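You operate a simulated robot arm through the tools that you are given. There is no shell and no other tool. Be economical: measure what you need, move in short steps, check, and stop when the job is done.

You run a simulated two-armed robot. Do the job below in one go: nothing can be reset, and whatever is moved stays where it is left.

Task
Measure the sample plaque's gloss and put the matching master block on the match pad.
Fine: booth on, meter on the plaque with its key toward the match pad, hold it still and press its key once; meter back, booth off; dimmer and tone stay. Set down upright: gloss meter.

It is judged by the outcome, as a careful person would: the job done as asked, and still so three seconds after it is handed in. It fails if anything else is knocked over, pushed out of place, dropped, spilled or broken.

Robot
Two 7-joint arms with two-finger parallel grippers on one trunk, on a base that drives. Base frame: it is fixed to the floor where the robot stands at the start and does not move with it; the origin is under the middle of the robot, x ahead of it, y to its left, z up. Readings come in m, degrees, newtons and seconds.
The left shoulder is at the start at [0.07, 0.163, 1.195], the right one opposite. With the tool pointing down near the work surface each hand reaches from about 0.4 to 0.88 m from the robot's upright axis, wherever it stands, measured 20 degrees to its own side. Places, roughly: booth switch [0.5, 0.2, 0.9]; dimmer knob [0.6, 0.1, 0.9]; face of the sample plaque [0.7, 0.5, 0.9]; meter key [0.5, 0.3, 0.9]; tone switch [0.5, 0.1, 0.9]. Payload 3.43 kg a hand.
Tool frame (each hand has its own): the origin (TCP) lies between the finger pads and is the grasp point; the fingertips stand 0.034 m ahead of it; z points along the fingers, y is the line along which they close. Largest opening 0.128 m; finger width 0.024, thickness 0.012; the body of the gripper, 0.048 by 0.13 m, starts 0.096 m behind the TCP.
Orientation is that of the tool frame in the base frame, as a unit quaternion [x, y, z, w]. With the fingers straight down and closing along the base's y, the tool's x points along the base's -x, its y along +y and its z along -z.

Tools
- The arms move only by the tool arm_command. It takes "left_targets", "right_targets" or both (then of equal length, played together; a hand with none holds still); each is a list of rows, each a list of 3 entries, a list of its own where there are three numbers: the shift along the tool's x, y, z in units of 20 mm (1.0 is 20 mm), then the turn, a rotation vector about the tool's x, y, z in units of 4 degrees (1.0 is 4 degrees), then the opening, from 0 (shut) to 1 (fully open). In form: [[[x, y, z], [rx, ry, rz], grip], ...]. A call has 1 to 8 rows; each row shifts and turns the commanded pose from where the row before left it, along the tool's axes as they then stand. A call with a number of a shift or a turn outside -1 to 1 is refused whole. A row lasts 0.2 s, in which the tool goes at most 0.05 m and 8.6 degrees; a call with a longer step from one row to the next is refused whole, and so is a gripper value outside its range. Where a pose cannot be reached the arm comes as near as it can. A force on the tool above 40 N (or 10 N above the force at the start of the call, whichever is more), or a blocked arm, ends the call early, and 0.2 s more pass. Each finger travels about 0.153 m/s and halts on what it meets, pressing with about 28 N; the grip force reading is that of the motor and also rises with nothing between the fingers. The clock runs only during rows and for 0.2 s after the last one: add rows that do not move to give the fingers time. The reply holds the time, the measured pose of the TCP, the force on the tool along the base axes, the opening and the grip force, in the units named above and with some noise, with the torque about the TCP (base axes, N m) and any sound that the robot's microphone picked up.
- Cameras (640 x 400 px; columns grow to the right, rows downward): "scene" is now at [0.1081, 0.0407, 1.4177]; the picture's right is [0.44, -0.90, 0.00], its down [-0.58, -0.29, -0.76] and it looks along [0.68, 0.34, -0.65] (base axes); focal length 262 px, centre (320, 200). "left" rides on the left gripper at [0.076, 0.011, -0.16] in its tool frame; the picture's right is [-0.15, 0.99, 0.00], its down [-0.88, -0.13, -0.46] and it looks along [-0.45, -0.07, 0.89] (tool axes); focal length 234 px, centre (320, 200). "right" rides on the right gripper at [0.076, -0.011, -0.16] in its tool frame; the picture's right is [0.15, 0.99, 0.00], its down [-0.88, 0.13, -0.46] and it looks along [-0.45, 0.07, 0.89] (tool axes); focal length 234 px, centre (320, 200).
- camera(camera): a new picture of that camera. No time passes.
- move_column(by): slides the trunk up (or, below 0, down) by that many m; the arms and the scene camera ride with it, the base frame stays. It gives what a move gives, with no picture.
- steer(legs): drives the robot by 1 to 6 legs, each [ahead, left, turn to the left] in m, m and degrees, along the robot's own axes; the way and the turn of a leg run together, so that a leg with both is an arc; at most 1.5 m and 180 degrees a leg. The arms and the cameras ride along, it lands a little off, and it stops where it bumps. It gives what a move gives.
- head_to(pan, tilt): turns the head with the scene camera to pan (to the left, within 86 degrees either way) and tilt (down, from -29 to 69), counted from straight ahead of the robot. It gives what a move gives.
- probe_pixels(camera, pixels): for up to 12 pixels [column, row] of the newest picture of that camera ("zoom" is the newest enlarged one), the place [x, y, z] in the base frame of the surface seen there, good to about 0.002 m, but the place of the scene camera against the robot may be out by one fixed shift of up to 0.025 m in any direction. No time passes.
- zoom(camera, box): a new picture of the part [left, top, right, bottom] of that camera's present view, enlarged. No time passes.
- sign_off(): hands the job in; it is judged then, once.

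Work in short steps. Measure before you move; look again where a grasp or a placing could have gone wrong, and mend it. You have 80 turns and 78 pictures in all, those below and enlarged ones among them. Open the grippers and draw the arms clear of the work before you hand the job in, unless the task says otherwise; then end with one line.

The tools are called after "Request:" as name(argument=value, ...) on one line, values as JSON. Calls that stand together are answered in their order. arm_command: Moves the arms, as the interface text tells. Its arguments: {"type":"object","properties":{"left_targets":{"type":"array","items":{"type":"array"}},"right_targets":{"type":"array","items":{"type":"array"}}},"required":[]} The other tools are called the same way: move_column (by) slides the trunk up or down; steer (legs) drives the base; head_to (pan, tilt) turns the head that bears the scene camera; camera (camera) takes a picture; probe_pixels (camera, pixels) gives the place of the surface under pixels of a picture; zoom (camera, box) takes an enlarged picture of a part of a camera's view; sign_off () hands the job in.

At the start:

```text
t: 0.0
left_ee_pos: [0.4117, 0.5117, 1.2188]
left_orientation: [-0.001, 1.0, 0.0, 0.0]
left_wrist_force: [-0.8, 0.6, -0.1]
left_moment: [0.0, -0.01, -0.03]
left_gripper_width: 0.1281
left_finger_force: 0.0
right_ee_pos: [0.4388, 0.045, 1.2412]
right_orientation: [0.0, 1.0, 0.0, 0.0]
right_wrist_force: [0.2, 0.6, -0.1]
right_moment: [0.01, 0.0, 0.01]
right_gripper_width: 0.1283
right_finger_force: 0.1
trunk travel left (down, up): [-0.675, 0.265]
robot x, y, heading: [-0.0004, 0.0028, 0.0]
head pan, tilt: [26.3, 40.4]
```

scene: 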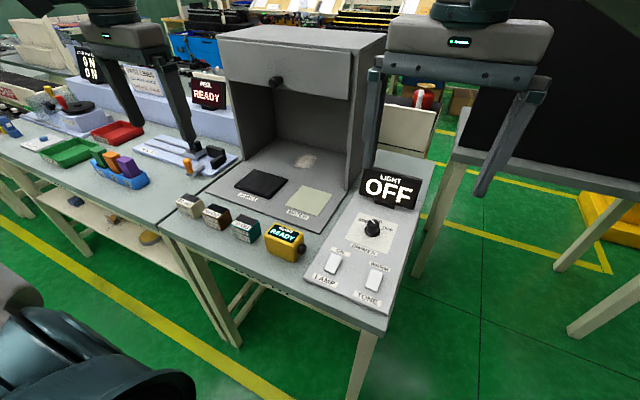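
right: 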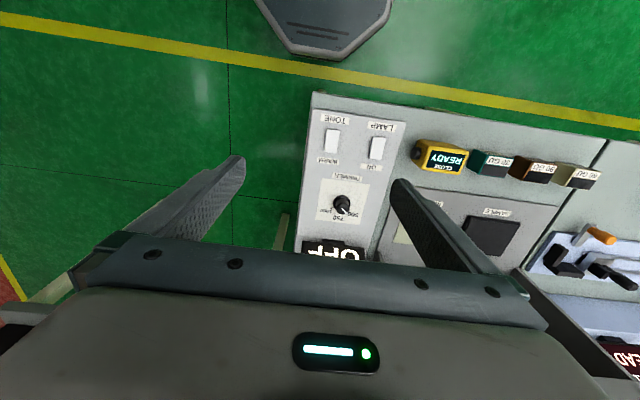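
left: 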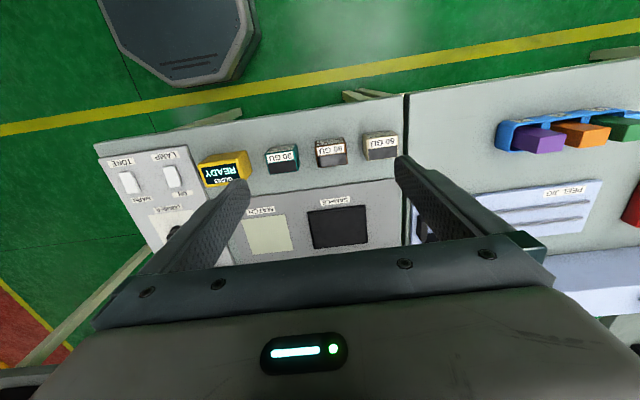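

I start with enlarged views of the booth area to read labels and find positions.

Request:
zoom(camera="scene", box=[160, 150, 320, 270])

Request:
zoom(camera="scene", box=[290, 160, 430, 310])

Request:
zoom(camera="left", box=[90, 120, 410, 270])

Request:
probe_pixels(camera="left", pixels=[[222, 172], [205, 160], [248, 178], [127, 182], [171, 177], [338, 228], [268, 232], [284, 157], [331, 150], [380, 145], [265, 200], [300, 200]])

```text
3.33 times, centred on (240, 210) of scene
```

zoom: 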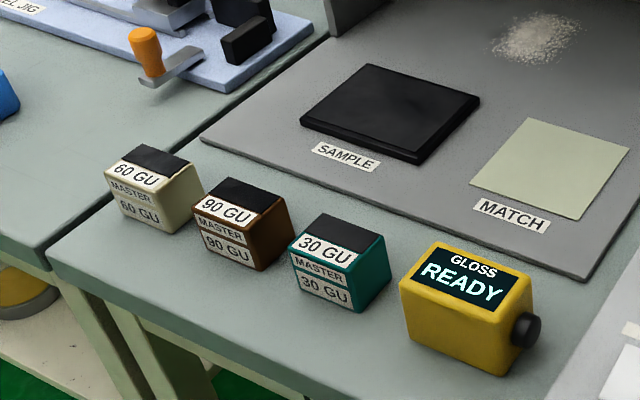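

```text
2.67 times, centred on (360, 235) of scene
```

zoom: 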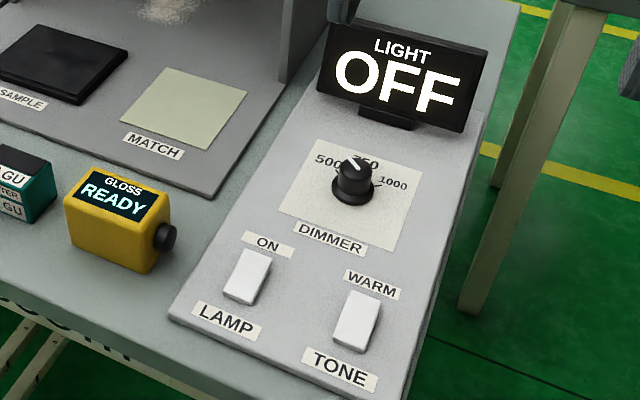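

```text
2.00 times, centred on (250, 195) of left
```

zoom: 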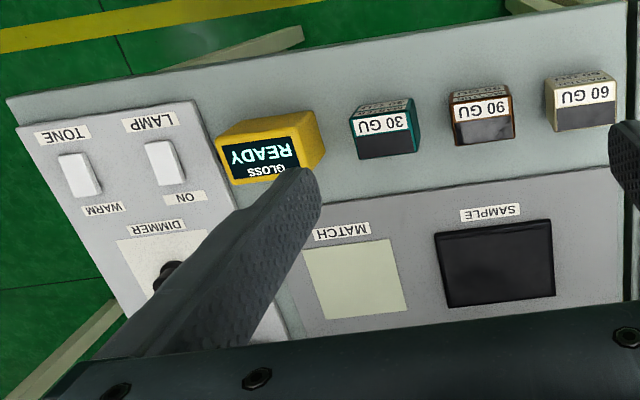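

```text
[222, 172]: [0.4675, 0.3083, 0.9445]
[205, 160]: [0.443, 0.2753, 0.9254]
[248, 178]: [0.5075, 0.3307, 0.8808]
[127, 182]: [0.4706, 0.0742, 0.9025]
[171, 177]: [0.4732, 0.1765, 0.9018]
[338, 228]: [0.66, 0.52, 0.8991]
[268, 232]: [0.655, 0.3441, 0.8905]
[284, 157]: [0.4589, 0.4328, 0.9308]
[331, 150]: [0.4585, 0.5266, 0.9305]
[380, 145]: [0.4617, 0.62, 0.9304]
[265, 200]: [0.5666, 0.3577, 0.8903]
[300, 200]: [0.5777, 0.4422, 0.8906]
```

Next I probe the booth's hood and walls and the meter's faces.

Request:
probe_pixels(camera="scene", pixels=[[217, 35], [230, 75], [342, 97], [380, 40], [280, 60], [276, 83], [350, 150], [345, 185], [300, 165], [280, 110], [232, 145], [262, 130]])

Request:
probe_pixels(camera="scene", pixels=[[284, 233], [272, 222], [302, 233], [265, 238], [295, 250], [302, 243], [285, 248], [246, 231], [186, 205], [260, 182], [306, 200], [388, 190]])

Request:
camera(camera="scene")

Request:
zoom(camera="right", box=[290, 80, 610, 280])

Request:
probe_pixels(camera="right", pixels=[[331, 140], [377, 148], [340, 203], [440, 155], [417, 150], [480, 160], [493, 235], [560, 290]])

```text
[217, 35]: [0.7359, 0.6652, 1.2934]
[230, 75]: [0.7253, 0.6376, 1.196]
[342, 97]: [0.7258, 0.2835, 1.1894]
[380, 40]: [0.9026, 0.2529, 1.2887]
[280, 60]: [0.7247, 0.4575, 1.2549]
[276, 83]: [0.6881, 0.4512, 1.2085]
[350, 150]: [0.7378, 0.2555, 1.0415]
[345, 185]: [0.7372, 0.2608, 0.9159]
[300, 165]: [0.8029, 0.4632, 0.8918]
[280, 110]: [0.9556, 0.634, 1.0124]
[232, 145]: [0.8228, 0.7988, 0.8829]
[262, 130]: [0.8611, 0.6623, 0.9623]
```

```text
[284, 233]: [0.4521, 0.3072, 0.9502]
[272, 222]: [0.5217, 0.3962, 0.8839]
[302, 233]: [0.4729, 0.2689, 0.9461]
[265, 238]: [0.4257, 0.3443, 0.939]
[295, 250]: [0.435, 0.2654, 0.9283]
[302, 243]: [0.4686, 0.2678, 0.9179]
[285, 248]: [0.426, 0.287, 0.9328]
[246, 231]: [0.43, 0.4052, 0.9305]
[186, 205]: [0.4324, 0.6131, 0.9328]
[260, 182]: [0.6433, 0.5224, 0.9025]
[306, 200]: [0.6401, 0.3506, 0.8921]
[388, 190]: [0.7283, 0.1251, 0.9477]
```

```text
71 pictures are left
```

scene: 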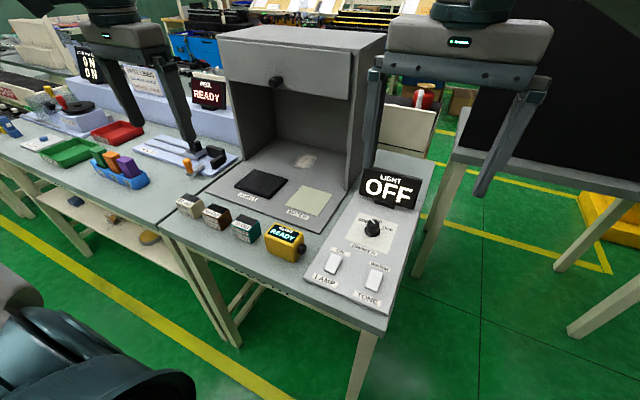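

```text
2.00 times, centred on (450, 180) of right
```

zoom: 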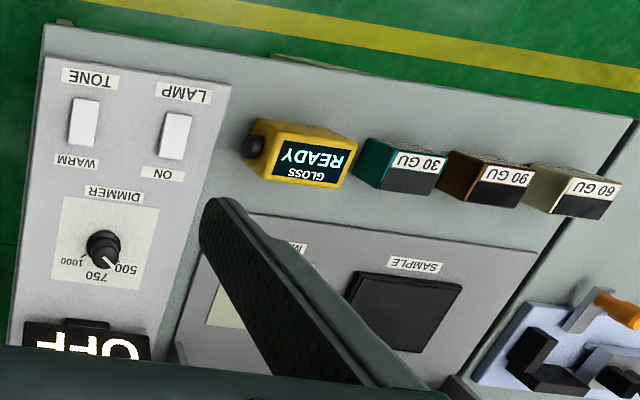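

```text
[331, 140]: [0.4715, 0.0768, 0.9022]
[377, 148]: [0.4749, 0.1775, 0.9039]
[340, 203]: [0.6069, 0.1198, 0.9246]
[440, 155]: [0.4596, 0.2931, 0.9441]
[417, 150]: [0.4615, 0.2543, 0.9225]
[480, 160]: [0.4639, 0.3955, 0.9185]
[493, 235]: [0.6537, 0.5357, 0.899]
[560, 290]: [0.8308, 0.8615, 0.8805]
```

The lamp rocker lies near [0.474, 0.177, 0.904] with its ON label on the far side. I enlarge the rocker and meter, then start the right hand toward it.

Request:
zoom(camera="right", box=[310, 105, 470, 205])

Request:
arm_command(right_targets=[[[-0.3, 0.85, 1], [0, 0, 0], 0], [[-0.3, 0.85, 1], [0, 0, 0], 0], [[-0.3, 0.85, 1], [0, 0, 0], 0], [[-0.3, 0.85, 1], [0, 0, 0], 0], [[-0.3, 0.85, 1], [0, 0, 0], 0], [[-0.3, 0.85, 1], [0, 0, 0], 0], [[-0.3, 0.85, 1], [0, 0, 0], 0], [[0, 0.65, 1], [0, 0, 0], 0]])

```text
4.00 times, centred on (390, 155) of right
```

zoom: 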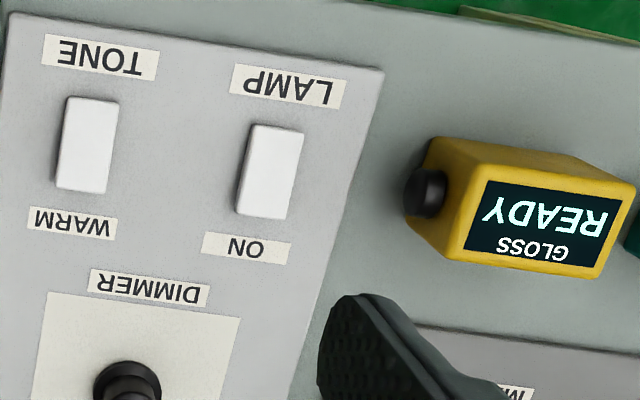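

```text
t: 1.8
left_ee_pos: [0.4112, 0.5128, 1.2193]
left_orientation: [-0.001, 1.0, 0.0, 0.0]
left_wrist_force: [-0.7, 0.0, 0.5]
left_moment: [0.0, 0.03, 0.0]
left_gripper_width: 0.128
left_finger_force: 0.0
right_ee_pos: [0.4811, 0.1772, 1.0795]
right_orientation: [-0.001, 1.0, -0.001, -0.001]
right_wrist_force: [-0.6, -0.1, -0.1]
right_moment: [0.01, -0.01, 0.03]
right_gripper_width: 0.0
right_finger_force: 27.8
trunk travel left (down, up): [-0.675, 0.265]
robot x, y, heading: [-0.0018, -0.0009, 0.3]
head pan, tilt: [26.3, 40.4]
```

The right hand is above the switch; I look and measure both ends of the rocker.

Request:
camera(camera="right")

Request:
zoom(camera="left", box=[90, 130, 250, 230])

Request:
probe_pixels(camera="zoom", pixels=[[310, 150], [320, 180], [330, 210], [335, 225], [320, 120], [345, 160], [295, 160], [150, 180], [145, 215]])

```text
68 pictures are left
```

right: 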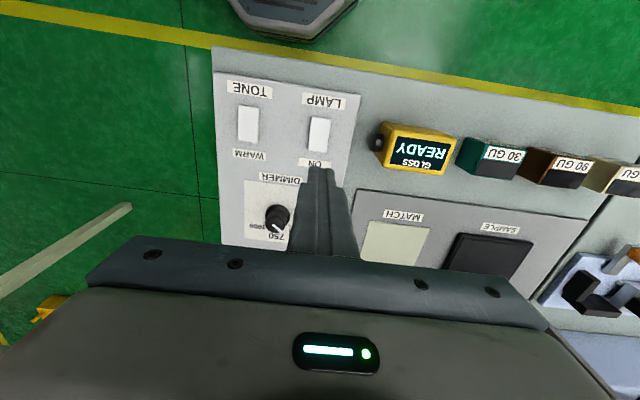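

```text
4.00 times, centred on (170, 180) of left
```

zoom: 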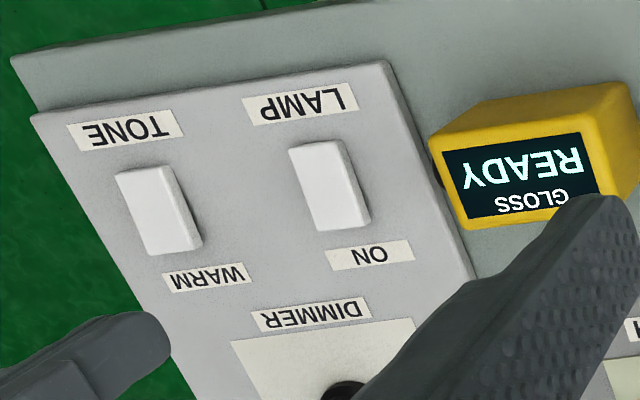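

```text
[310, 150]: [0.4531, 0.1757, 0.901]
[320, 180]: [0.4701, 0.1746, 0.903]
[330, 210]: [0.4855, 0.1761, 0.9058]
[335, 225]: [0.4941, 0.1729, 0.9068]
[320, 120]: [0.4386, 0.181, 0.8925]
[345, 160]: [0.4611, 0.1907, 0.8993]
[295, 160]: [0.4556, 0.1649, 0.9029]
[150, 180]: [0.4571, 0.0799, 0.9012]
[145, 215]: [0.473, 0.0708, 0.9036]
```

The far (ON) end is raised (0.907 against 0.901). I move over x≈0.492 and come down to just above it.

Request:
arm_command(right_targets=[[[-0.5, -0.05, 1], [0, 0, 0], 0], [[-0.05, 0, 1], [0, 0, 0], 0], [[0, 0, 1], [0, 0, 0], 0], [[0, 0, 1], [0, 0, 0], 0], [[0, 0, 1], [0, 0, 0], 0], [[0, 0, 1], [0, 0, 0], 0], [[0, 0, 0.6], [0, 0, 0], 0]])

Request:
arm_command(right_targets=[[[0, 0, 0.2], [0, 0, 0], 0], [[0, 0, 0.2], [0, 0, 0], 0], [[0, 0, 0.15], [0, 0, 0], 0], [[0, 0, 0.1], [0, 0, 0], 0]])

Request:
zoom(camera="scene", box=[290, 160, 430, 310])

```text
t: 3.4
left_ee_pos: [0.4111, 0.5116, 1.2192]
left_orientation: [-0.001, 1.0, 0.0, 0.0]
left_wrist_force: [0.6, -0.3, -0.4]
left_moment: [-0.01, -0.02, 0.0]
left_gripper_width: 0.1281
left_finger_force: 0.0
right_ee_pos: [0.4913, 0.1754, 0.95]
right_orientation: [-0.001, 1.0, 0.0, -0.001]
right_wrist_force: [-0.5, -0.2, 1.3]
right_moment: [0.02, 0.03, 0.02]
right_gripper_width: 0.0
right_finger_force: 28.0
trunk travel left (down, up): [-0.675, 0.265]
robot x, y, heading: [-0.0025, -0.0009, 0.4]
head pan, tilt: [26.3, 40.4]
```

```text
t: 4.4
left_ee_pos: [0.4106, 0.51, 1.2208]
left_orientation: [-0.001, 1.0, 0.0, 0.0]
left_wrist_force: [0.3, 0.3, 0.1]
left_moment: [0.0, -0.01, -0.03]
left_gripper_width: 0.1279
left_finger_force: 0.0
right_ee_pos: [0.492, 0.1754, 0.9369]
right_orientation: [0.0, 1.0, -0.001, 0.0]
right_wrist_force: [-0.1, -0.1, 0.1]
right_moment: [-0.01, -0.04, 0.0]
right_gripper_width: 0.0002
right_finger_force: 28.1
trunk travel left (down, up): [-0.675, 0.265]
robot x, y, heading: [0.0027, -0.0014, -0.2]
head pan, tilt: [26.3, 40.4]
heard: click
```

```text
2.67 times, centred on (360, 235) of scene
```

zoom: 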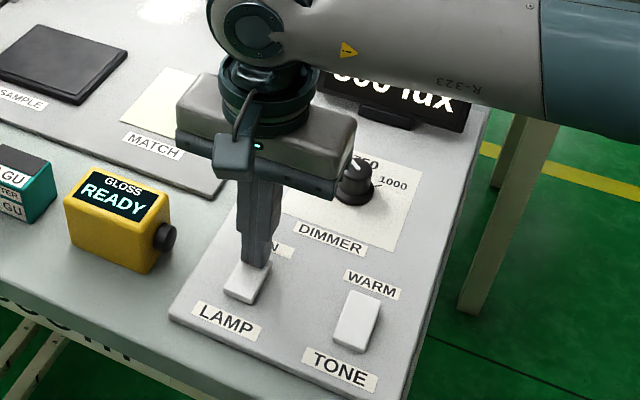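

The click and the display ("… lux") show the lamp is on. I raise the right hand, move it back right, and yaw the left by 90° so its fingers will close along x (staying off the key), moving toward the meter.

Request:
arm_command(right_targets=[[[0, 0, -1], [0, 0, 0], 0], [[0, 0, -1], [0, 0, 0], 0], [[0, 0, -1], [0, 0, 0], 0], [[0, 0, -1], [0, 0, 0], 0], [[0.2, -0.5, -1], [0, 0, 0], 0], [[0.5, -1, -1], [0, 0, 0], 0], [[0.5, -1, -1], [0, 0, 0], 0], [[0.5, -1, -1], [0, 0, 0], 0]], left_targets=[[[0, 0, 0], [0, 0, 1], 1], [[0, 0, 0], [0, 0, 1], 1], [[0, 0, 0], [0, 0, 1], 1], [[0, 0, 0], [0, 0, 1], 1], [[0, 0, 0], [0, 0, 1], 1], [[0, 0, 0], [0, 0, 1], 1], [[0, 0, 0], [0, 0, 1], 1], [[0, 0, 0], [0, 0, 1], 1]])

Request:
camera(camera="scene")

```text
t: 6.2
left_ee_pos: [0.4104, 0.5114, 1.2206]
left_orientation: [0.276, 0.961, 0.001, 0.0]
left_wrist_force: [0.3, -0.3, -0.5]
left_moment: [0.02, -0.02, 0.01]
left_gripper_width: 0.1281
left_finger_force: 0.1
right_ee_pos: [0.4569, 0.1064, 1.0974]
right_orientation: [0.0, 1.0, 0.0, 0.001]
right_wrist_force: [0.5, -0.5, 0.2]
right_moment: [0.0, -0.03, 0.01]
right_gripper_width: 0.0001
right_finger_force: 27.3
trunk travel left (down, up): [-0.675, 0.265]
robot x, y, heading: [-0.0006, 0.0022, -0.2]
head pan, tilt: [26.3, 40.4]
```

```text
65 pictures are left
```

scene: 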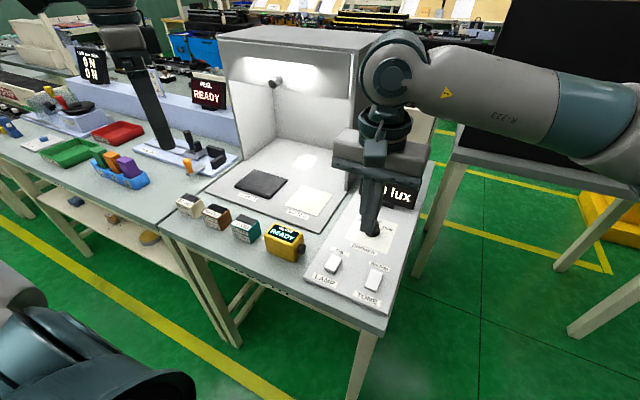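

Lamp is on. I finish the left hand's yaw while bringing the right hand further right.

Request:
arm_command(right_targets=[[[0, -1, -0.5], [0, 0, 0], 0], [[0, -1, -0.5], [0, 0, 0], 0], [[0, -1, -0.5], [0, 0, 0], 0], [[0, -1, -0.5], [0, 0, 0], 0], [[0, -1, -0.5], [0, 0, 0], 0], [[0, -1, -0.5], [0, 0, 0], 0], [[0, -1, 0], [0, 0, 0], 0], [[0, -1, 0], [0, 0, 0], 0]], left_targets=[[[0, 0, 0], [0, 0, 1], 1], [[0, 0, 0], [0, 0, 1], 1], [[0, 0, 0], [0, 0, 1], 1], [[0, 0, 0], [0, 0, 1], 1], [[0, 0, 0], [0, 0, 1], 1], [[0, 0, 0], [0, 0, 1], 1], [[0, 0, 0], [0, 0, 1], 1], [[0, 0, 0], [0, 0, 1], 1]])

Request:
arm_command(left_targets=[[[0, 0, 0], [0, 0, 1], 1], [[0, 0, 0], [0, 0, 1], 1], [[0, 0, 0], [0, 0, 1], 1], [[0, 0, 0], [0, 0, 1], 1], [[0, 0, 0], [0, 0, 1], 1], [[0, 0, 0], [0, 0, 1], 1], [[0, 0, 0], [0, 0, 0.55], 1]])

Request:
steer(legs=[[0, 0.18, 0]])

Request:
camera(camera="left")

```text
t: 8.0
left_ee_pos: [0.4098, 0.5112, 1.2203]
left_orientation: [0.531, 0.848, 0.001, 0.002]
left_wrist_force: [-0.3, 0.7, -0.6]
left_moment: [0.01, 0.03, 0.01]
left_gripper_width: 0.1281
left_finger_force: 0.1
right_ee_pos: [0.4562, -0.0552, 1.1594]
right_orientation: [0.0, 1.0, 0.0, 0.0]
right_wrist_force: [0.1, 1.2, -0.1]
right_moment: [-0.02, -0.02, -0.01]
right_gripper_width: 0.0
right_finger_force: 28.2
trunk travel left (down, up): [-0.675, 0.265]
robot x, y, heading: [0.0008, -0.0008, 0.3]
head pan, tilt: [26.3, 40.4]
```

```text
t: 9.6
left_ee_pos: [0.4123, 0.5124, 1.2205]
left_orientation: [0.708, 0.706, 0.0, 0.0]
left_wrist_force: [0.6, 0.2, -0.4]
left_moment: [0.02, 0.04, 0.0]
left_gripper_width: 0.1279
left_finger_force: 0.0
right_ee_pos: [0.4564, -0.0542, 1.1587]
right_orientation: [0.0, 1.0, 0.0, 0.0]
right_wrist_force: [0.5, 0.7, -1.2]
right_moment: [0.01, -0.03, -0.01]
right_gripper_width: 0.0001
right_finger_force: 28.0
trunk travel left (down, up): [-0.675, 0.265]
robot x, y, heading: [0.0021, 0.0034, 0.1]
head pan, tilt: [26.3, 40.4]
```

```text
t: 11.1
left_ee_pos: [0.4112, 0.6883, 1.2203]
left_orientation: [0.708, 0.706, 0.0, -0.001]
left_wrist_force: [0.0, -0.5, -0.5]
left_moment: [0.04, -0.02, -0.02]
left_gripper_width: 0.1282
left_finger_force: 0.0
right_ee_pos: [0.4581, 0.121, 1.1589]
right_orientation: [0.001, 1.0, 0.0, 0.001]
right_wrist_force: [0.0, 0.3, 0.9]
right_moment: [0.01, -0.01, -0.02]
right_gripper_width: 0.0
right_finger_force: 28.4
trunk travel left (down, up): [-0.675, 0.265]
robot x, y, heading: [0.0038, 0.1781, -0.2]
head pan, tilt: [26.3, 40.4]
```

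```text
64 pictures are left
```

left: 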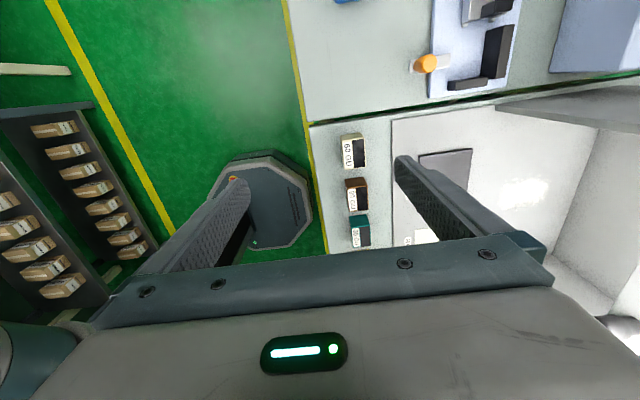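

The yaw is good (tool x along +y, closing along x). I bring the left hand toward the meter and lower it a little, then look.

Request:
arm_command(left_targets=[[[-1, 0.2, 0.4], [0, 0, 0], 1], [[-1, 0.2, 0.4], [0, 0, 0], 1], [[-1, 0.2, 0.4], [0, 0, 0], 1], [[-1, 0.2, 0.4], [0, 0, 0], 1], [[-1, 0.2, 0.4], [0, 0, 0], 1], [[-1, 0.2, 0.4], [0, 0, 0], 1], [[-1, 0.2, 0.4], [0, 0, 0], 1], [[-1, 0.2, 0.4], [0, 0, 0], 1]])

Request:
arm_command(left_targets=[[[-1, 0.2, 0], [0, 0, 0], 1], [[-1, 0.2, 0], [0, 0, 0], 1], [[-1, 0.2, 0], [0, 0, 0], 1], [[-1, 0.2, 0], [0, 0, 0], 1], [[-1, 0.2, 0], [0, 0, 0], 1], [[-1, 0, 0], [0, 0, 0], 1], [[-1, 0, 0], [0, 0, 0], 1], [[-1, 0, 0], [0, 0, 0], 1]])

Request:
camera(camera="left")

```text
t: 12.9
left_ee_pos: [0.4417, 0.5284, 1.154]
left_orientation: [0.708, 0.707, 0.0, 0.0]
left_wrist_force: [0.0, 0.8, 0.7]
left_moment: [0.02, 0.0, 0.01]
left_gripper_width: 0.1282
left_finger_force: 0.1
right_ee_pos: [0.4568, 0.1222, 1.1581]
right_orientation: [0.001, 1.0, 0.0, -0.001]
right_wrist_force: [-0.9, -0.1, 0.2]
right_moment: [0.03, -0.02, -0.01]
right_gripper_width: 0.0
right_finger_force: 27.5
trunk travel left (down, up): [-0.675, 0.265]
robot x, y, heading: [0.0011, 0.1779, -0.2]
head pan, tilt: [26.3, 40.4]
```

```text
t: 14.7
left_ee_pos: [0.4643, 0.3681, 1.1542]
left_orientation: [0.708, 0.707, 0.0, 0.0]
left_wrist_force: [-0.2, 0.0, 0.1]
left_moment: [0.01, 0.02, 0.0]
left_gripper_width: 0.1278
left_finger_force: 0.0
right_ee_pos: [0.4576, 0.1221, 1.1582]
right_orientation: [0.001, 1.0, 0.0, -0.001]
right_wrist_force: [0.2, 0.0, -0.6]
right_moment: [-0.03, 0.01, 0.03]
right_gripper_width: 0.0
right_finger_force: 28.0
trunk travel left (down, up): [-0.675, 0.265]
robot x, y, heading: [0.0014, 0.1758, 0.0]
head pan, tilt: [26.3, 40.4]
```

```text
63 pictures are left
```

left: 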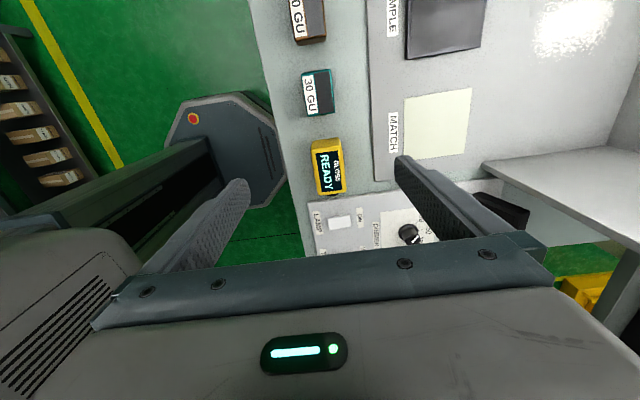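

The meter shows at (327,166). I enlarge and measure its edges and those of the plaque and match pad.

Request:
zoom(camera="left", box=[280, 120, 376, 210])

Request:
probe_pixels(camera="left", pixels=[[315, 165], [328, 165], [340, 165], [326, 146], [322, 190], [326, 180], [340, 150], [340, 185], [316, 150], [440, 90], [440, 115], [440, 155]])

Request:
probe_pixels(camera="left", pixels=[[408, 30], [478, 30], [445, 55], [408, 125], [470, 125], [415, 57], [480, 47], [320, 92], [308, 20]])

```text
4.44 times, centred on (328, 165) of left
```

zoom: 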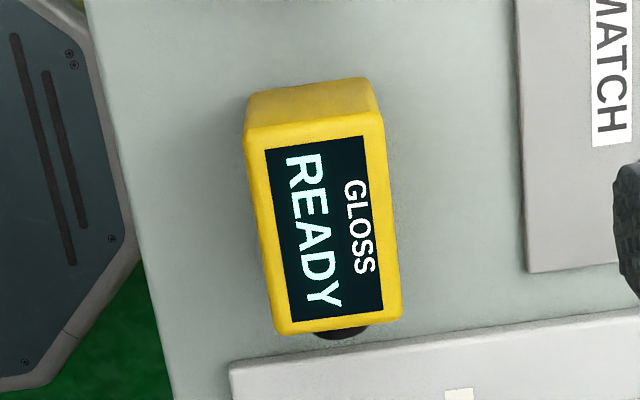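

```text
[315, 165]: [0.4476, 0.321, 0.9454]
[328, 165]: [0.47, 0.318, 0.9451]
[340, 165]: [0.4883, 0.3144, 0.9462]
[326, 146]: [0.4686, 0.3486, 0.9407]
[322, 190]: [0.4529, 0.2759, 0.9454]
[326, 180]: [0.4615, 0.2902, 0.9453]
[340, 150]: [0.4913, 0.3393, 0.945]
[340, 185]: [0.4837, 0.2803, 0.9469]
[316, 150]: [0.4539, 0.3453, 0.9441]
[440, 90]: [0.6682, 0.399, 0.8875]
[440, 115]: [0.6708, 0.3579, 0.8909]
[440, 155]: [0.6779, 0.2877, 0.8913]
```

```text
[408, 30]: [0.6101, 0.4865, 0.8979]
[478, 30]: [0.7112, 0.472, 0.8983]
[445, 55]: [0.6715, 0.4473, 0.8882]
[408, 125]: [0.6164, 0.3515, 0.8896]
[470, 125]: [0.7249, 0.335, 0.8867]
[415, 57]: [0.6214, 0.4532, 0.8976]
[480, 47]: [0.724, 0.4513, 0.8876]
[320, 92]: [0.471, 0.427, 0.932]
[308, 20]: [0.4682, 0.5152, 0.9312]
```

Meter top: centre ≈ (0.468, 0.309), z 0.945, about 55×75 mm; plaque x 0.608–0.715. I lean the left hand 16° (top toward +y, away from the hood knob and the right hand), then descend to hover over the meter.

Request:
arm_command(left_targets=[[[0, 0, 0], [0, -1, 0], 1], [[0, 0, 0], [0, -1, 0], 1], [[0, 0, 0], [0, -1, 0], 1], [[0, 0, 0], [0, -1, 0], 1]])

Request:
arm_command(left_targets=[[[-0.07, 0.025, 1], [0, 0, 0], 1], [[-0.07, 0.025, 1], [0, 0, 0], 1], [[-0.07, 0.025, 1], [0, 0, 0], 1], [[-0.07, 0.025, 1], [0, 0, 0], 1], [[-0.07, 0.025, 1], [0, 0, 0], 1], [[-0.07, 0.025, 1], [0, 0, 0], 1], [[-0.07, 0.025, 1], [0, 0, 0], 1], [[0, 0, 0], [0, 0, 0], 1]])

Request:
camera(camera="left")

Request:
camera(camera="scene")

```text
t: 15.7
left_ee_pos: [0.462, 0.3701, 1.1541]
left_orientation: [0.702, 0.699, -0.099, 0.098]
left_wrist_force: [1.0, 0.0, -1.5]
left_moment: [-0.02, 0.02, 0.01]
left_gripper_width: 0.1278
left_finger_force: 0.0
right_ee_pos: [0.4568, 0.1243, 1.1581]
right_orientation: [0.0, 1.0, -0.001, 0.0]
right_wrist_force: [-0.1, 0.6, -0.7]
right_moment: [-0.03, -0.03, 0.05]
right_gripper_width: 0.0
right_finger_force: 28.1
trunk travel left (down, up): [-0.675, 0.265]
robot x, y, heading: [-0.0004, 0.1757, 0.2]
head pan, tilt: [26.3, 40.4]
```

```text
t: 17.5
left_ee_pos: [0.4627, 0.3201, 1.0237]
left_orientation: [0.702, 0.699, -0.098, 0.099]
left_wrist_force: [0.6, 0.5, 0.8]
left_moment: [-0.02, 0.01, 0.01]
left_gripper_width: 0.1276
left_finger_force: 0.1
right_ee_pos: [0.4569, 0.1232, 1.1588]
right_orientation: [0.001, 1.0, 0.0, 0.0]
right_wrist_force: [-0.6, 0.2, -0.4]
right_moment: [0.01, 0.0, 0.01]
right_gripper_width: 0.0
right_finger_force: 28.5
trunk travel left (down, up): [-0.675, 0.265]
robot x, y, heading: [-0.004, 0.1793, 0.1]
head pan, tilt: [26.3, 40.4]
```

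```text
61 pictures are left
```

left: 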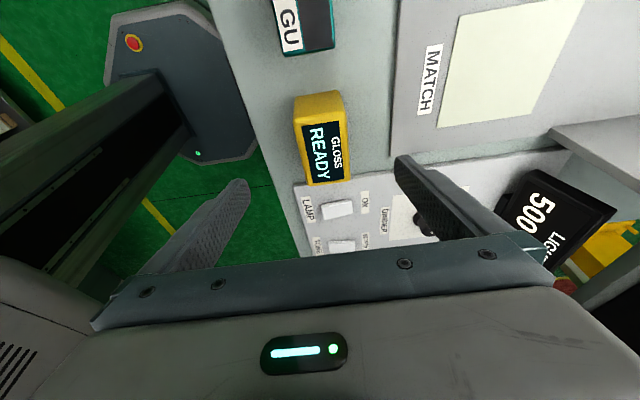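

```text
60 pictures are left
```

scene: 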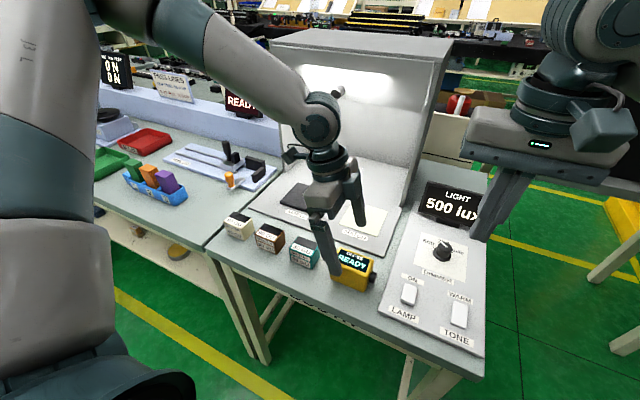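

Measuring the meter's top corners from this closer view before the final descent.

Request:
probe_pixels(camera="left", pixels=[[299, 122], [344, 118], [309, 182], [349, 176], [325, 150], [301, 150], [347, 150], [320, 100], [326, 122]])

```text
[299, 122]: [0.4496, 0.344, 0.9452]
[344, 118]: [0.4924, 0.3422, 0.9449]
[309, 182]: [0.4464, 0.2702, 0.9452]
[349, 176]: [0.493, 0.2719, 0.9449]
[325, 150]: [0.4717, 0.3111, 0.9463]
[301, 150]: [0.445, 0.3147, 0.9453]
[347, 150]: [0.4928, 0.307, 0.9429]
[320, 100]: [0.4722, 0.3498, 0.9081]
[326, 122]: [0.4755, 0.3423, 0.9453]
```

Meter centre is (0.4695, 0.309), unrotated. I descend to straddle it.

Request:
arm_command(left_targets=[[[0.214, 0.17, 1], [0, 0, 0], 1], [[0.214, 0.17, 1], [0, 0, 0], 1], [[0.214, 0, 1], [0, 0, 0], 1], [[0.214, 0, 1], [0, 0, 0], 1], [[0.214, 0, 1], [0, 0, 0], 1], [[0, 0, 0], [0, 0, 0], 1]])

Request:
zoom(camera="scene", box=[270, 160, 430, 310])

```text
t: 18.9
left_ee_pos: [0.4701, 0.3125, 0.9223]
left_orientation: [0.702, 0.699, -0.098, 0.098]
left_wrist_force: [0.1, -0.5, 0.1]
left_moment: [0.01, 0.03, 0.01]
left_gripper_width: 0.128
left_finger_force: 0.1
right_ee_pos: [0.4563, 0.1229, 1.1577]
right_orientation: [0.001, 1.0, 0.0, -0.001]
right_wrist_force: [0.0, 1.0, -1.0]
right_moment: [0.01, 0.02, -0.01]
right_gripper_width: 0.0
right_finger_force: 28.2
trunk travel left (down, up): [-0.675, 0.265]
robot x, y, heading: [0.0006, 0.1807, -0.1]
head pan, tilt: [26.3, 40.4]
```

```text
2.67 times, centred on (350, 235) of scene
```

zoom: 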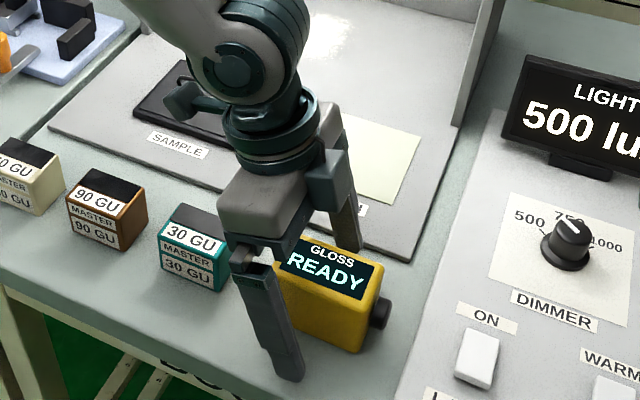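

Fingers straddle the front and back faces. I close and wait.

Request:
arm_command(left_targets=[[[0, 0, 0], [0, 0, 0], 0], [[0, 0, 0], [0, 0, 0], 0], [[0, 0, 0], [0, 0, 0], 0]])

Request:
arm_command(left_targets=[[[-0.2756, 0, -0.9613], [0, 0, 0], 0], [[-0.2756, 0, -0.9613], [0, 0, 0], 0], [[-0.2756, 0, -0.9613], [0, 0, 0], 0], [[0, 0, 0], [0, 0, 0], 0]])

Request:
zoom(camera="scene", box=[200, 80, 440, 310])

Request:
camera(camera="left")

```text
t: 19.7
left_ee_pos: [0.4708, 0.3122, 0.9212]
left_orientation: [0.701, 0.699, -0.098, 0.098]
left_wrist_force: [0.8, 0.0, 0.0]
left_moment: [0.04, 0.06, 0.02]
left_gripper_width: 0.0519
left_finger_force: 28.5
right_ee_pos: [0.4566, 0.1225, 1.1578]
right_orientation: [0.001, 1.0, -0.001, 0.0]
right_wrist_force: [-0.2, 0.5, 0.6]
right_moment: [-0.02, -0.01, 0.0]
right_gripper_width: 0.0001
right_finger_force: 27.9
trunk travel left (down, up): [-0.675, 0.265]
robot x, y, heading: [-0.0003, 0.177, -0.2]
head pan, tilt: [26.3, 40.4]
```

```text
t: 20.7
left_ee_pos: [0.4709, 0.3126, 0.9811]
left_orientation: [0.702, 0.699, -0.099, 0.098]
left_wrist_force: [-1.0, -0.5, -1.7]
left_moment: [0.01, -0.04, -0.02]
left_gripper_width: 0.0519
left_finger_force: 27.7
right_ee_pos: [0.4561, 0.1225, 1.1576]
right_orientation: [0.001, 1.0, 0.0, 0.0]
right_wrist_force: [0.4, -0.3, -0.2]
right_moment: [0.01, 0.03, -0.01]
right_gripper_width: 0.0
right_finger_force: 28.0
trunk travel left (down, up): [-0.675, 0.265]
robot x, y, heading: [-0.0022, 0.1762, 0.0]
head pan, tilt: [26.3, 40.4]
```

```text
1.74 times, centred on (320, 195) of scene
```

zoom: 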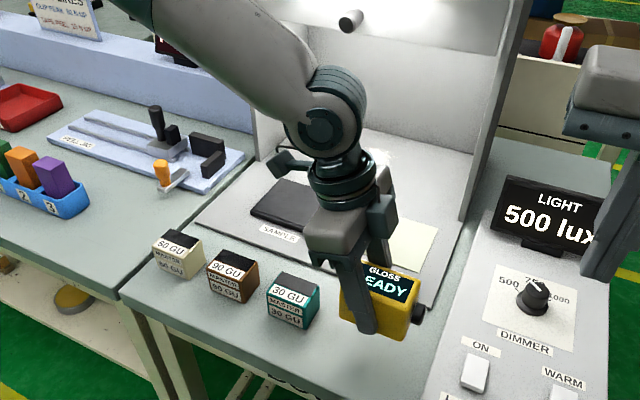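

```text
57 pictures are left
```

left: 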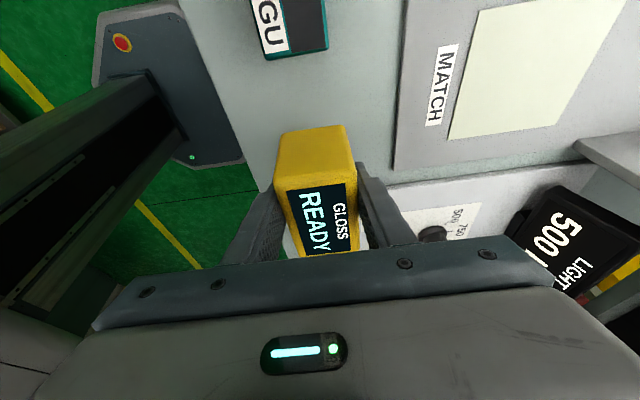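

Meter is firmly held (width 52 mm), lifted level. I raise it and carry it left past the plaque to measure the plaque from above.

Request:
arm_command(left_targets=[[[0.8235, 0, -0.756], [0, 0, 0], 0], [[0.8235, 0, -0.756], [0, 0, 0], 0], [[0.8235, 0, -0.756], [0, 0, 0], 0], [[0.8235, 0, -0.756], [0, 0, 0], 0], [[0.8235, 0, -0.756], [0, 0, 0], 0], [[0.8235, 0, -0.756], [0, 0, 0], 0], [[0.9613, 0, -0.2756], [0, 0, 0], 0], [[0.9613, 0, -0.2756], [0, 0, 0], 0]])

Request:
arm_command(left_targets=[[[0.9613, 0.5, -0.2756], [0, 0, 0], 0], [[0.9613, 0.5, -0.2756], [0, 0, 0], 0], [[0.9613, 0.5, -0.2756], [0, 0, 0], 0], [[0.9613, 0.5, -0.2756], [0, 0, 0], 0], [[0.9613, 0.5, -0.2756], [0, 0, 0], 0], [[0, 0.5, 0], [0, 0, 0], 0]])

Request:
camera(camera="left")

Request:
camera(camera="scene")

```text
t: 22.5
left_ee_pos: [0.4737, 0.4747, 1.0418]
left_orientation: [0.701, 0.699, -0.098, 0.099]
left_wrist_force: [-0.6, -0.2, -1.4]
left_moment: [0.01, -0.01, 0.02]
left_gripper_width: 0.052
left_finger_force: 28.3
right_ee_pos: [0.4565, 0.1233, 1.158]
right_orientation: [0.002, 1.0, -0.001, 0.0]
right_wrist_force: [-0.7, 0.0, 0.0]
right_moment: [0.01, 0.0, 0.01]
right_gripper_width: 0.0
right_finger_force: 28.0
trunk travel left (down, up): [-0.675, 0.265]
robot x, y, heading: [-0.0029, 0.1777, -0.0]
head pan, tilt: [26.3, 40.4]
```

```text
t: 23.9
left_ee_pos: [0.5341, 0.5731, 1.0386]
left_orientation: [0.702, 0.699, -0.098, 0.098]
left_wrist_force: [-0.2, 0.1, -2.8]
left_moment: [0.05, 0.02, 0.0]
left_gripper_width: 0.0517
left_finger_force: 28.2
right_ee_pos: [0.4568, 0.1226, 1.1574]
right_orientation: [0.001, 1.0, 0.0, -0.001]
right_wrist_force: [0.2, -0.7, -0.1]
right_moment: [0.01, 0.04, 0.0]
right_gripper_width: 0.0002
right_finger_force: 28.0
trunk travel left (down, up): [-0.675, 0.265]
robot x, y, heading: [-0.0017, 0.1766, 0.1]
head pan, tilt: [26.3, 40.4]
```

```text
56 pictures are left
```

left: 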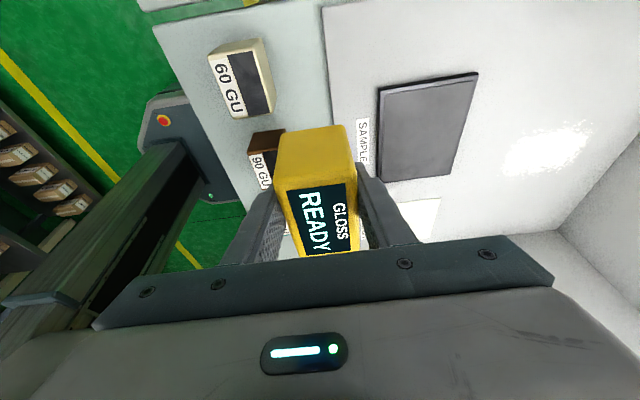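

```text
55 pictures are left
```

scene: 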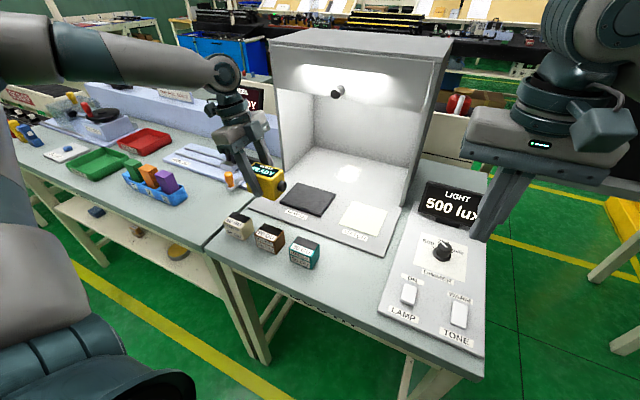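

The plaque is in view at corners (378,88), (477,73), (450,176), (377,182). I measure them, the booth floor edge and hood.

Request:
probe_pixels(camera="left", pixels=[[381, 91], [474, 77], [446, 173], [380, 178], [420, 125], [630, 150], [590, 225], [560, 255]])

Request:
probe_pixels(camera="scene", pixels=[[310, 188], [335, 194], [308, 213], [284, 203], [280, 55], [405, 80], [334, 95], [340, 91], [346, 98], [360, 215], [345, 70], [268, 165]])

```text
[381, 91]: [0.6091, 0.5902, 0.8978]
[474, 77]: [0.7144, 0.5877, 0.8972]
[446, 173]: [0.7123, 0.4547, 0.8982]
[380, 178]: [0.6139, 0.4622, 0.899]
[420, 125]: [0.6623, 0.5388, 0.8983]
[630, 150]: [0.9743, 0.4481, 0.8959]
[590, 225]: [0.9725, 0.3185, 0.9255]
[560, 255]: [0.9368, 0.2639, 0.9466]
```

```text
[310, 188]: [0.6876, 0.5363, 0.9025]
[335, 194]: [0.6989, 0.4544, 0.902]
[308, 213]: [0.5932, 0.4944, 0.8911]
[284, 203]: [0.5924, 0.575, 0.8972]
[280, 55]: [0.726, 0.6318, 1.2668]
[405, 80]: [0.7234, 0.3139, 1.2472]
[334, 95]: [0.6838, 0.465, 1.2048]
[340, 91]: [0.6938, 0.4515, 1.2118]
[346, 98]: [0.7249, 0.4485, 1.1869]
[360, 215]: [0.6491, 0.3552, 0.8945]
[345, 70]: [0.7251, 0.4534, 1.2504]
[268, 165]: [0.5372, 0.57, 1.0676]
```

Plaque x 0.607–0.717, y 0.453–0.592; hood front truly ≈ x 0.739. I move the meter to above (0.655, 0.522) and part-way down.

Request:
arm_command(left_targets=[[[-0.3845, 1, 0.11], [0, 0, 0], 0], [[-0.3845, 1, 0.11], [0, 0, 0], 0], [[-0.3845, 1, 0.11], [0, 0, 0], 0], [[-0.3845, 1, 0.11], [0, 0, 0], 0], [[-0.3845, 1, 0.11], [0, 0, 0], 0], [[-0.3845, 1, 0.11], [0, 0, 0], 0], [[0.2756, 0, 0.9613], [0, 0, 0], 0], [[0.2756, 0, 0.9613], [0, 0, 0], 0]])

Request:
arm_command(left_targets=[[[0.2756, 0, 0.9613], [0, 0, 0], 0], [[0.2756, 0, 0.9613], [0, 0, 0], 0], [[0, 0, 0], [0, 0, 0], 0]])

Request:
camera(camera="left")

Request:
zoom(camera="scene", box=[220, 60, 440, 270])

```text
t: 25.7
left_ee_pos: [0.6545, 0.5263, 0.9999]
left_orientation: [0.702, 0.699, -0.098, 0.098]
left_wrist_force: [0.2, 0.1, -2.0]
left_moment: [0.02, -0.03, 0.02]
left_gripper_width: 0.0519
left_finger_force: 28.1
right_ee_pos: [0.4582, 0.1223, 1.158]
right_orientation: [0.001, 1.0, 0.0, -0.001]
right_wrist_force: [-0.3, 0.0, 0.0]
right_moment: [0.03, 0.03, 0.01]
right_gripper_width: 0.0
right_finger_force: 27.8
trunk travel left (down, up): [-0.675, 0.265]
robot x, y, heading: [-0.0025, 0.1756, 0.1]
head pan, tilt: [26.3, 40.4]
```

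```text
t: 26.5
left_ee_pos: [0.6519, 0.526, 0.9595]
left_orientation: [0.701, 0.699, -0.098, 0.099]
left_wrist_force: [0.1, -0.1, -2.8]
left_moment: [-0.01, 0.01, 0.0]
left_gripper_width: 0.0519
left_finger_force: 28.2
right_ee_pos: [0.4571, 0.1228, 1.1583]
right_orientation: [0.001, 1.0, 0.0, 0.0]
right_wrist_force: [-0.2, 0.4, -0.2]
right_moment: [0.0, -0.04, -0.04]
right_gripper_width: 0.0
right_finger_force: 27.8
trunk travel left (down, up): [-0.675, 0.265]
robot x, y, heading: [-0.0028, 0.1798, 0.0]
head pan, tilt: [26.3, 40.4]
```

```text
54 pictures are left
```

left: 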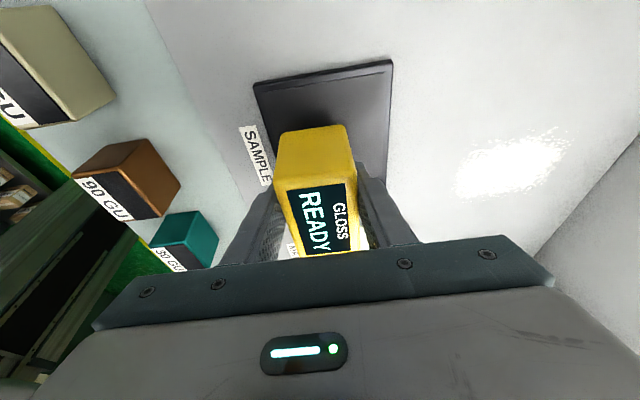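

```text
1.90 times, centred on (330, 165) of scene
```

zoom: 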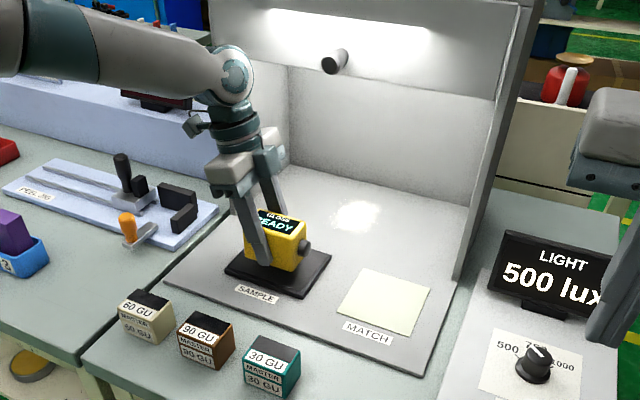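

Well aligned over the plaque with plenty of hood clearance. I lower the last 20 mm slowly, feeling for contact.

Request:
arm_command(left_targets=[[[0.138, 0, 0.481], [0, 0, 0], 0], [[0.083, 0, 0.288], [0, 0, 0], 0], [[0.042, 0, 0.144], [0, 0, 0], 0], [[0.021, 0, 0.072], [0, 0, 0], 0], [[0, 0, 0], [0, 0, 0], 0]])

```text
t: 27.7
left_ee_pos: [0.6539, 0.5265, 0.9405]
left_orientation: [0.701, 0.699, -0.099, 0.099]
left_wrist_force: [0.3, -0.5, -2.4]
left_moment: [-0.03, 0.02, 0.02]
left_gripper_width: 0.0519
left_finger_force: 27.9
right_ee_pos: [0.4572, 0.1234, 1.1585]
right_orientation: [0.001, 1.0, 0.0, 0.0]
right_wrist_force: [0.9, -0.4, 0.0]
right_moment: [-0.01, -0.02, 0.01]
right_gripper_width: 0.0
right_finger_force: 27.7
trunk travel left (down, up): [-0.675, 0.265]
robot x, y, heading: [0.0037, 0.178, 0.0]
head pan, tilt: [26.3, 40.4]
```

No contact yet (force still −2.4 N, the meter's weight). I lower by half-millimetre steps.

Request:
arm_command(left_targets=[[[0.01, 0, 0.03], [0, 0, 0], 0], [[0.01, 0, 0.03], [0, 0, 0], 0], [[0, 0, 0], [0, 0, 0], 0]])

Request:
arm_command(left_targets=[[[0.007, 0, 0.025], [0, 0, 0], 0], [[0, 0, 0], [0, 0, 0], 0]])

```text
t: 28.5
left_ee_pos: [0.6532, 0.5249, 0.9408]
left_orientation: [0.701, 0.699, -0.099, 0.098]
left_wrist_force: [-0.5, 0.3, -2.1]
left_moment: [0.03, -0.02, 0.02]
left_gripper_width: 0.0519
left_finger_force: 28.0
right_ee_pos: [0.4575, 0.1229, 1.158]
right_orientation: [0.001, 1.0, 0.0, -0.001]
right_wrist_force: [0.3, -0.5, -0.4]
right_moment: [-0.02, -0.01, -0.03]
right_gripper_width: 0.0
right_finger_force: 27.6
trunk travel left (down, up): [-0.675, 0.265]
robot x, y, heading: [0.0054, 0.1782, -0.2]
head pan, tilt: [26.3, 40.4]
```

```text
t: 29.1
left_ee_pos: [0.6513, 0.5241, 0.9385]
left_orientation: [0.702, 0.699, -0.099, 0.099]
left_wrist_force: [0.0, -0.2, -1.6]
left_moment: [-0.03, -0.03, -0.01]
left_gripper_width: 0.0517
left_finger_force: 28.2
right_ee_pos: [0.4567, 0.1223, 1.1578]
right_orientation: [0.001, 1.0, 0.001, 0.0]
right_wrist_force: [-0.3, 0.3, 0.2]
right_moment: [0.01, -0.03, 0.01]
right_gripper_width: 0.0
right_finger_force: 28.4
trunk travel left (down, up): [-0.675, 0.265]
robot x, y, heading: [0.0003, 0.1744, 0.3]
head pan, tilt: [26.3, 40.4]
```

Force is easing; one more millimetre.

Request:
arm_command(left_targets=[[[0.01, 0, 0.035], [0, 0, 0], 0], [[0.005, 0, 0.02], [0, 0, 0], 0], [[0, 0, 0], [0, 0, 0], 0], [[0, 0, 0], [0, 0, 0], 0]])

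Request:
zoom(camera="scene", box=[260, 130, 400, 230])

```text
t: 30.1
left_ee_pos: [0.6531, 0.5244, 0.9391]
left_orientation: [0.701, 0.7, -0.098, 0.099]
left_wrist_force: [0.9, 1.7, 8.1]
left_moment: [-0.13, 0.24, 0.01]
left_gripper_width: 0.0518
left_finger_force: 27.8
right_ee_pos: [0.4559, 0.1227, 1.1584]
right_orientation: [0.001, 1.0, 0.0, 0.001]
right_wrist_force: [0.7, 0.3, -0.2]
right_moment: [-0.01, 0.02, -0.01]
right_gripper_width: 0.0002
right_finger_force: 28.2
trunk travel left (down, up): [-0.675, 0.265]
robot x, y, heading: [-0.0009, 0.1756, 0.1]
head pan, tilt: [26.3, 40.4]
```

```text
4.00 times, centred on (330, 180) of scene
```

zoom: 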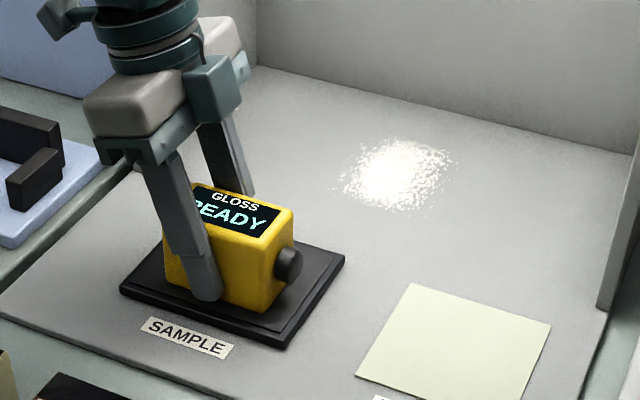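

Meter is seated (about 8 N down) and held. I measure the key face with both scene zoom and then move the right hand: rolled so its fingertips point to +y.

Request:
probe_pixels(camera="zoom", pixels=[[289, 264], [293, 264], [296, 255], [289, 278], [250, 270], [260, 300], [335, 265]])

Request:
arm_command(right_targets=[[[0, -0.5, 0], [-1, 0, 0], 0], [[0, -0.5, 0], [-1, 0, 0], 0], [[0, -0.5, 0], [-1, 0, 0], 0]])

```text
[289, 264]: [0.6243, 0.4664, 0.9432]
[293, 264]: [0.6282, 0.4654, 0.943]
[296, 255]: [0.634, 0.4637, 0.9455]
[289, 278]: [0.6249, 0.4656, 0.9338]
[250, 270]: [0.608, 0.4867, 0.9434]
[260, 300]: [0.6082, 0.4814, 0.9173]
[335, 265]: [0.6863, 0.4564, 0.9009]
```

```text
t: 30.9
left_ee_pos: [0.6522, 0.5242, 0.9386]
left_orientation: [0.702, 0.699, -0.097, 0.098]
left_wrist_force: [1.9, 2.5, 11.5]
left_moment: [-0.56, 0.19, 0.07]
left_gripper_width: 0.052
left_finger_force: 28.3
right_ee_pos: [0.4563, 0.0921, 1.1569]
right_orientation: [0.0, 0.994, 0.105, 0.0]
right_wrist_force: [-0.4, -0.5, 0.6]
right_moment: [0.02, -0.03, 0.02]
right_gripper_width: 0.0003
right_finger_force: 28.0
trunk travel left (down, up): [-0.675, 0.265]
robot x, y, heading: [0.0006, 0.1781, 0.0]
head pan, tilt: [26.3, 40.4]
```

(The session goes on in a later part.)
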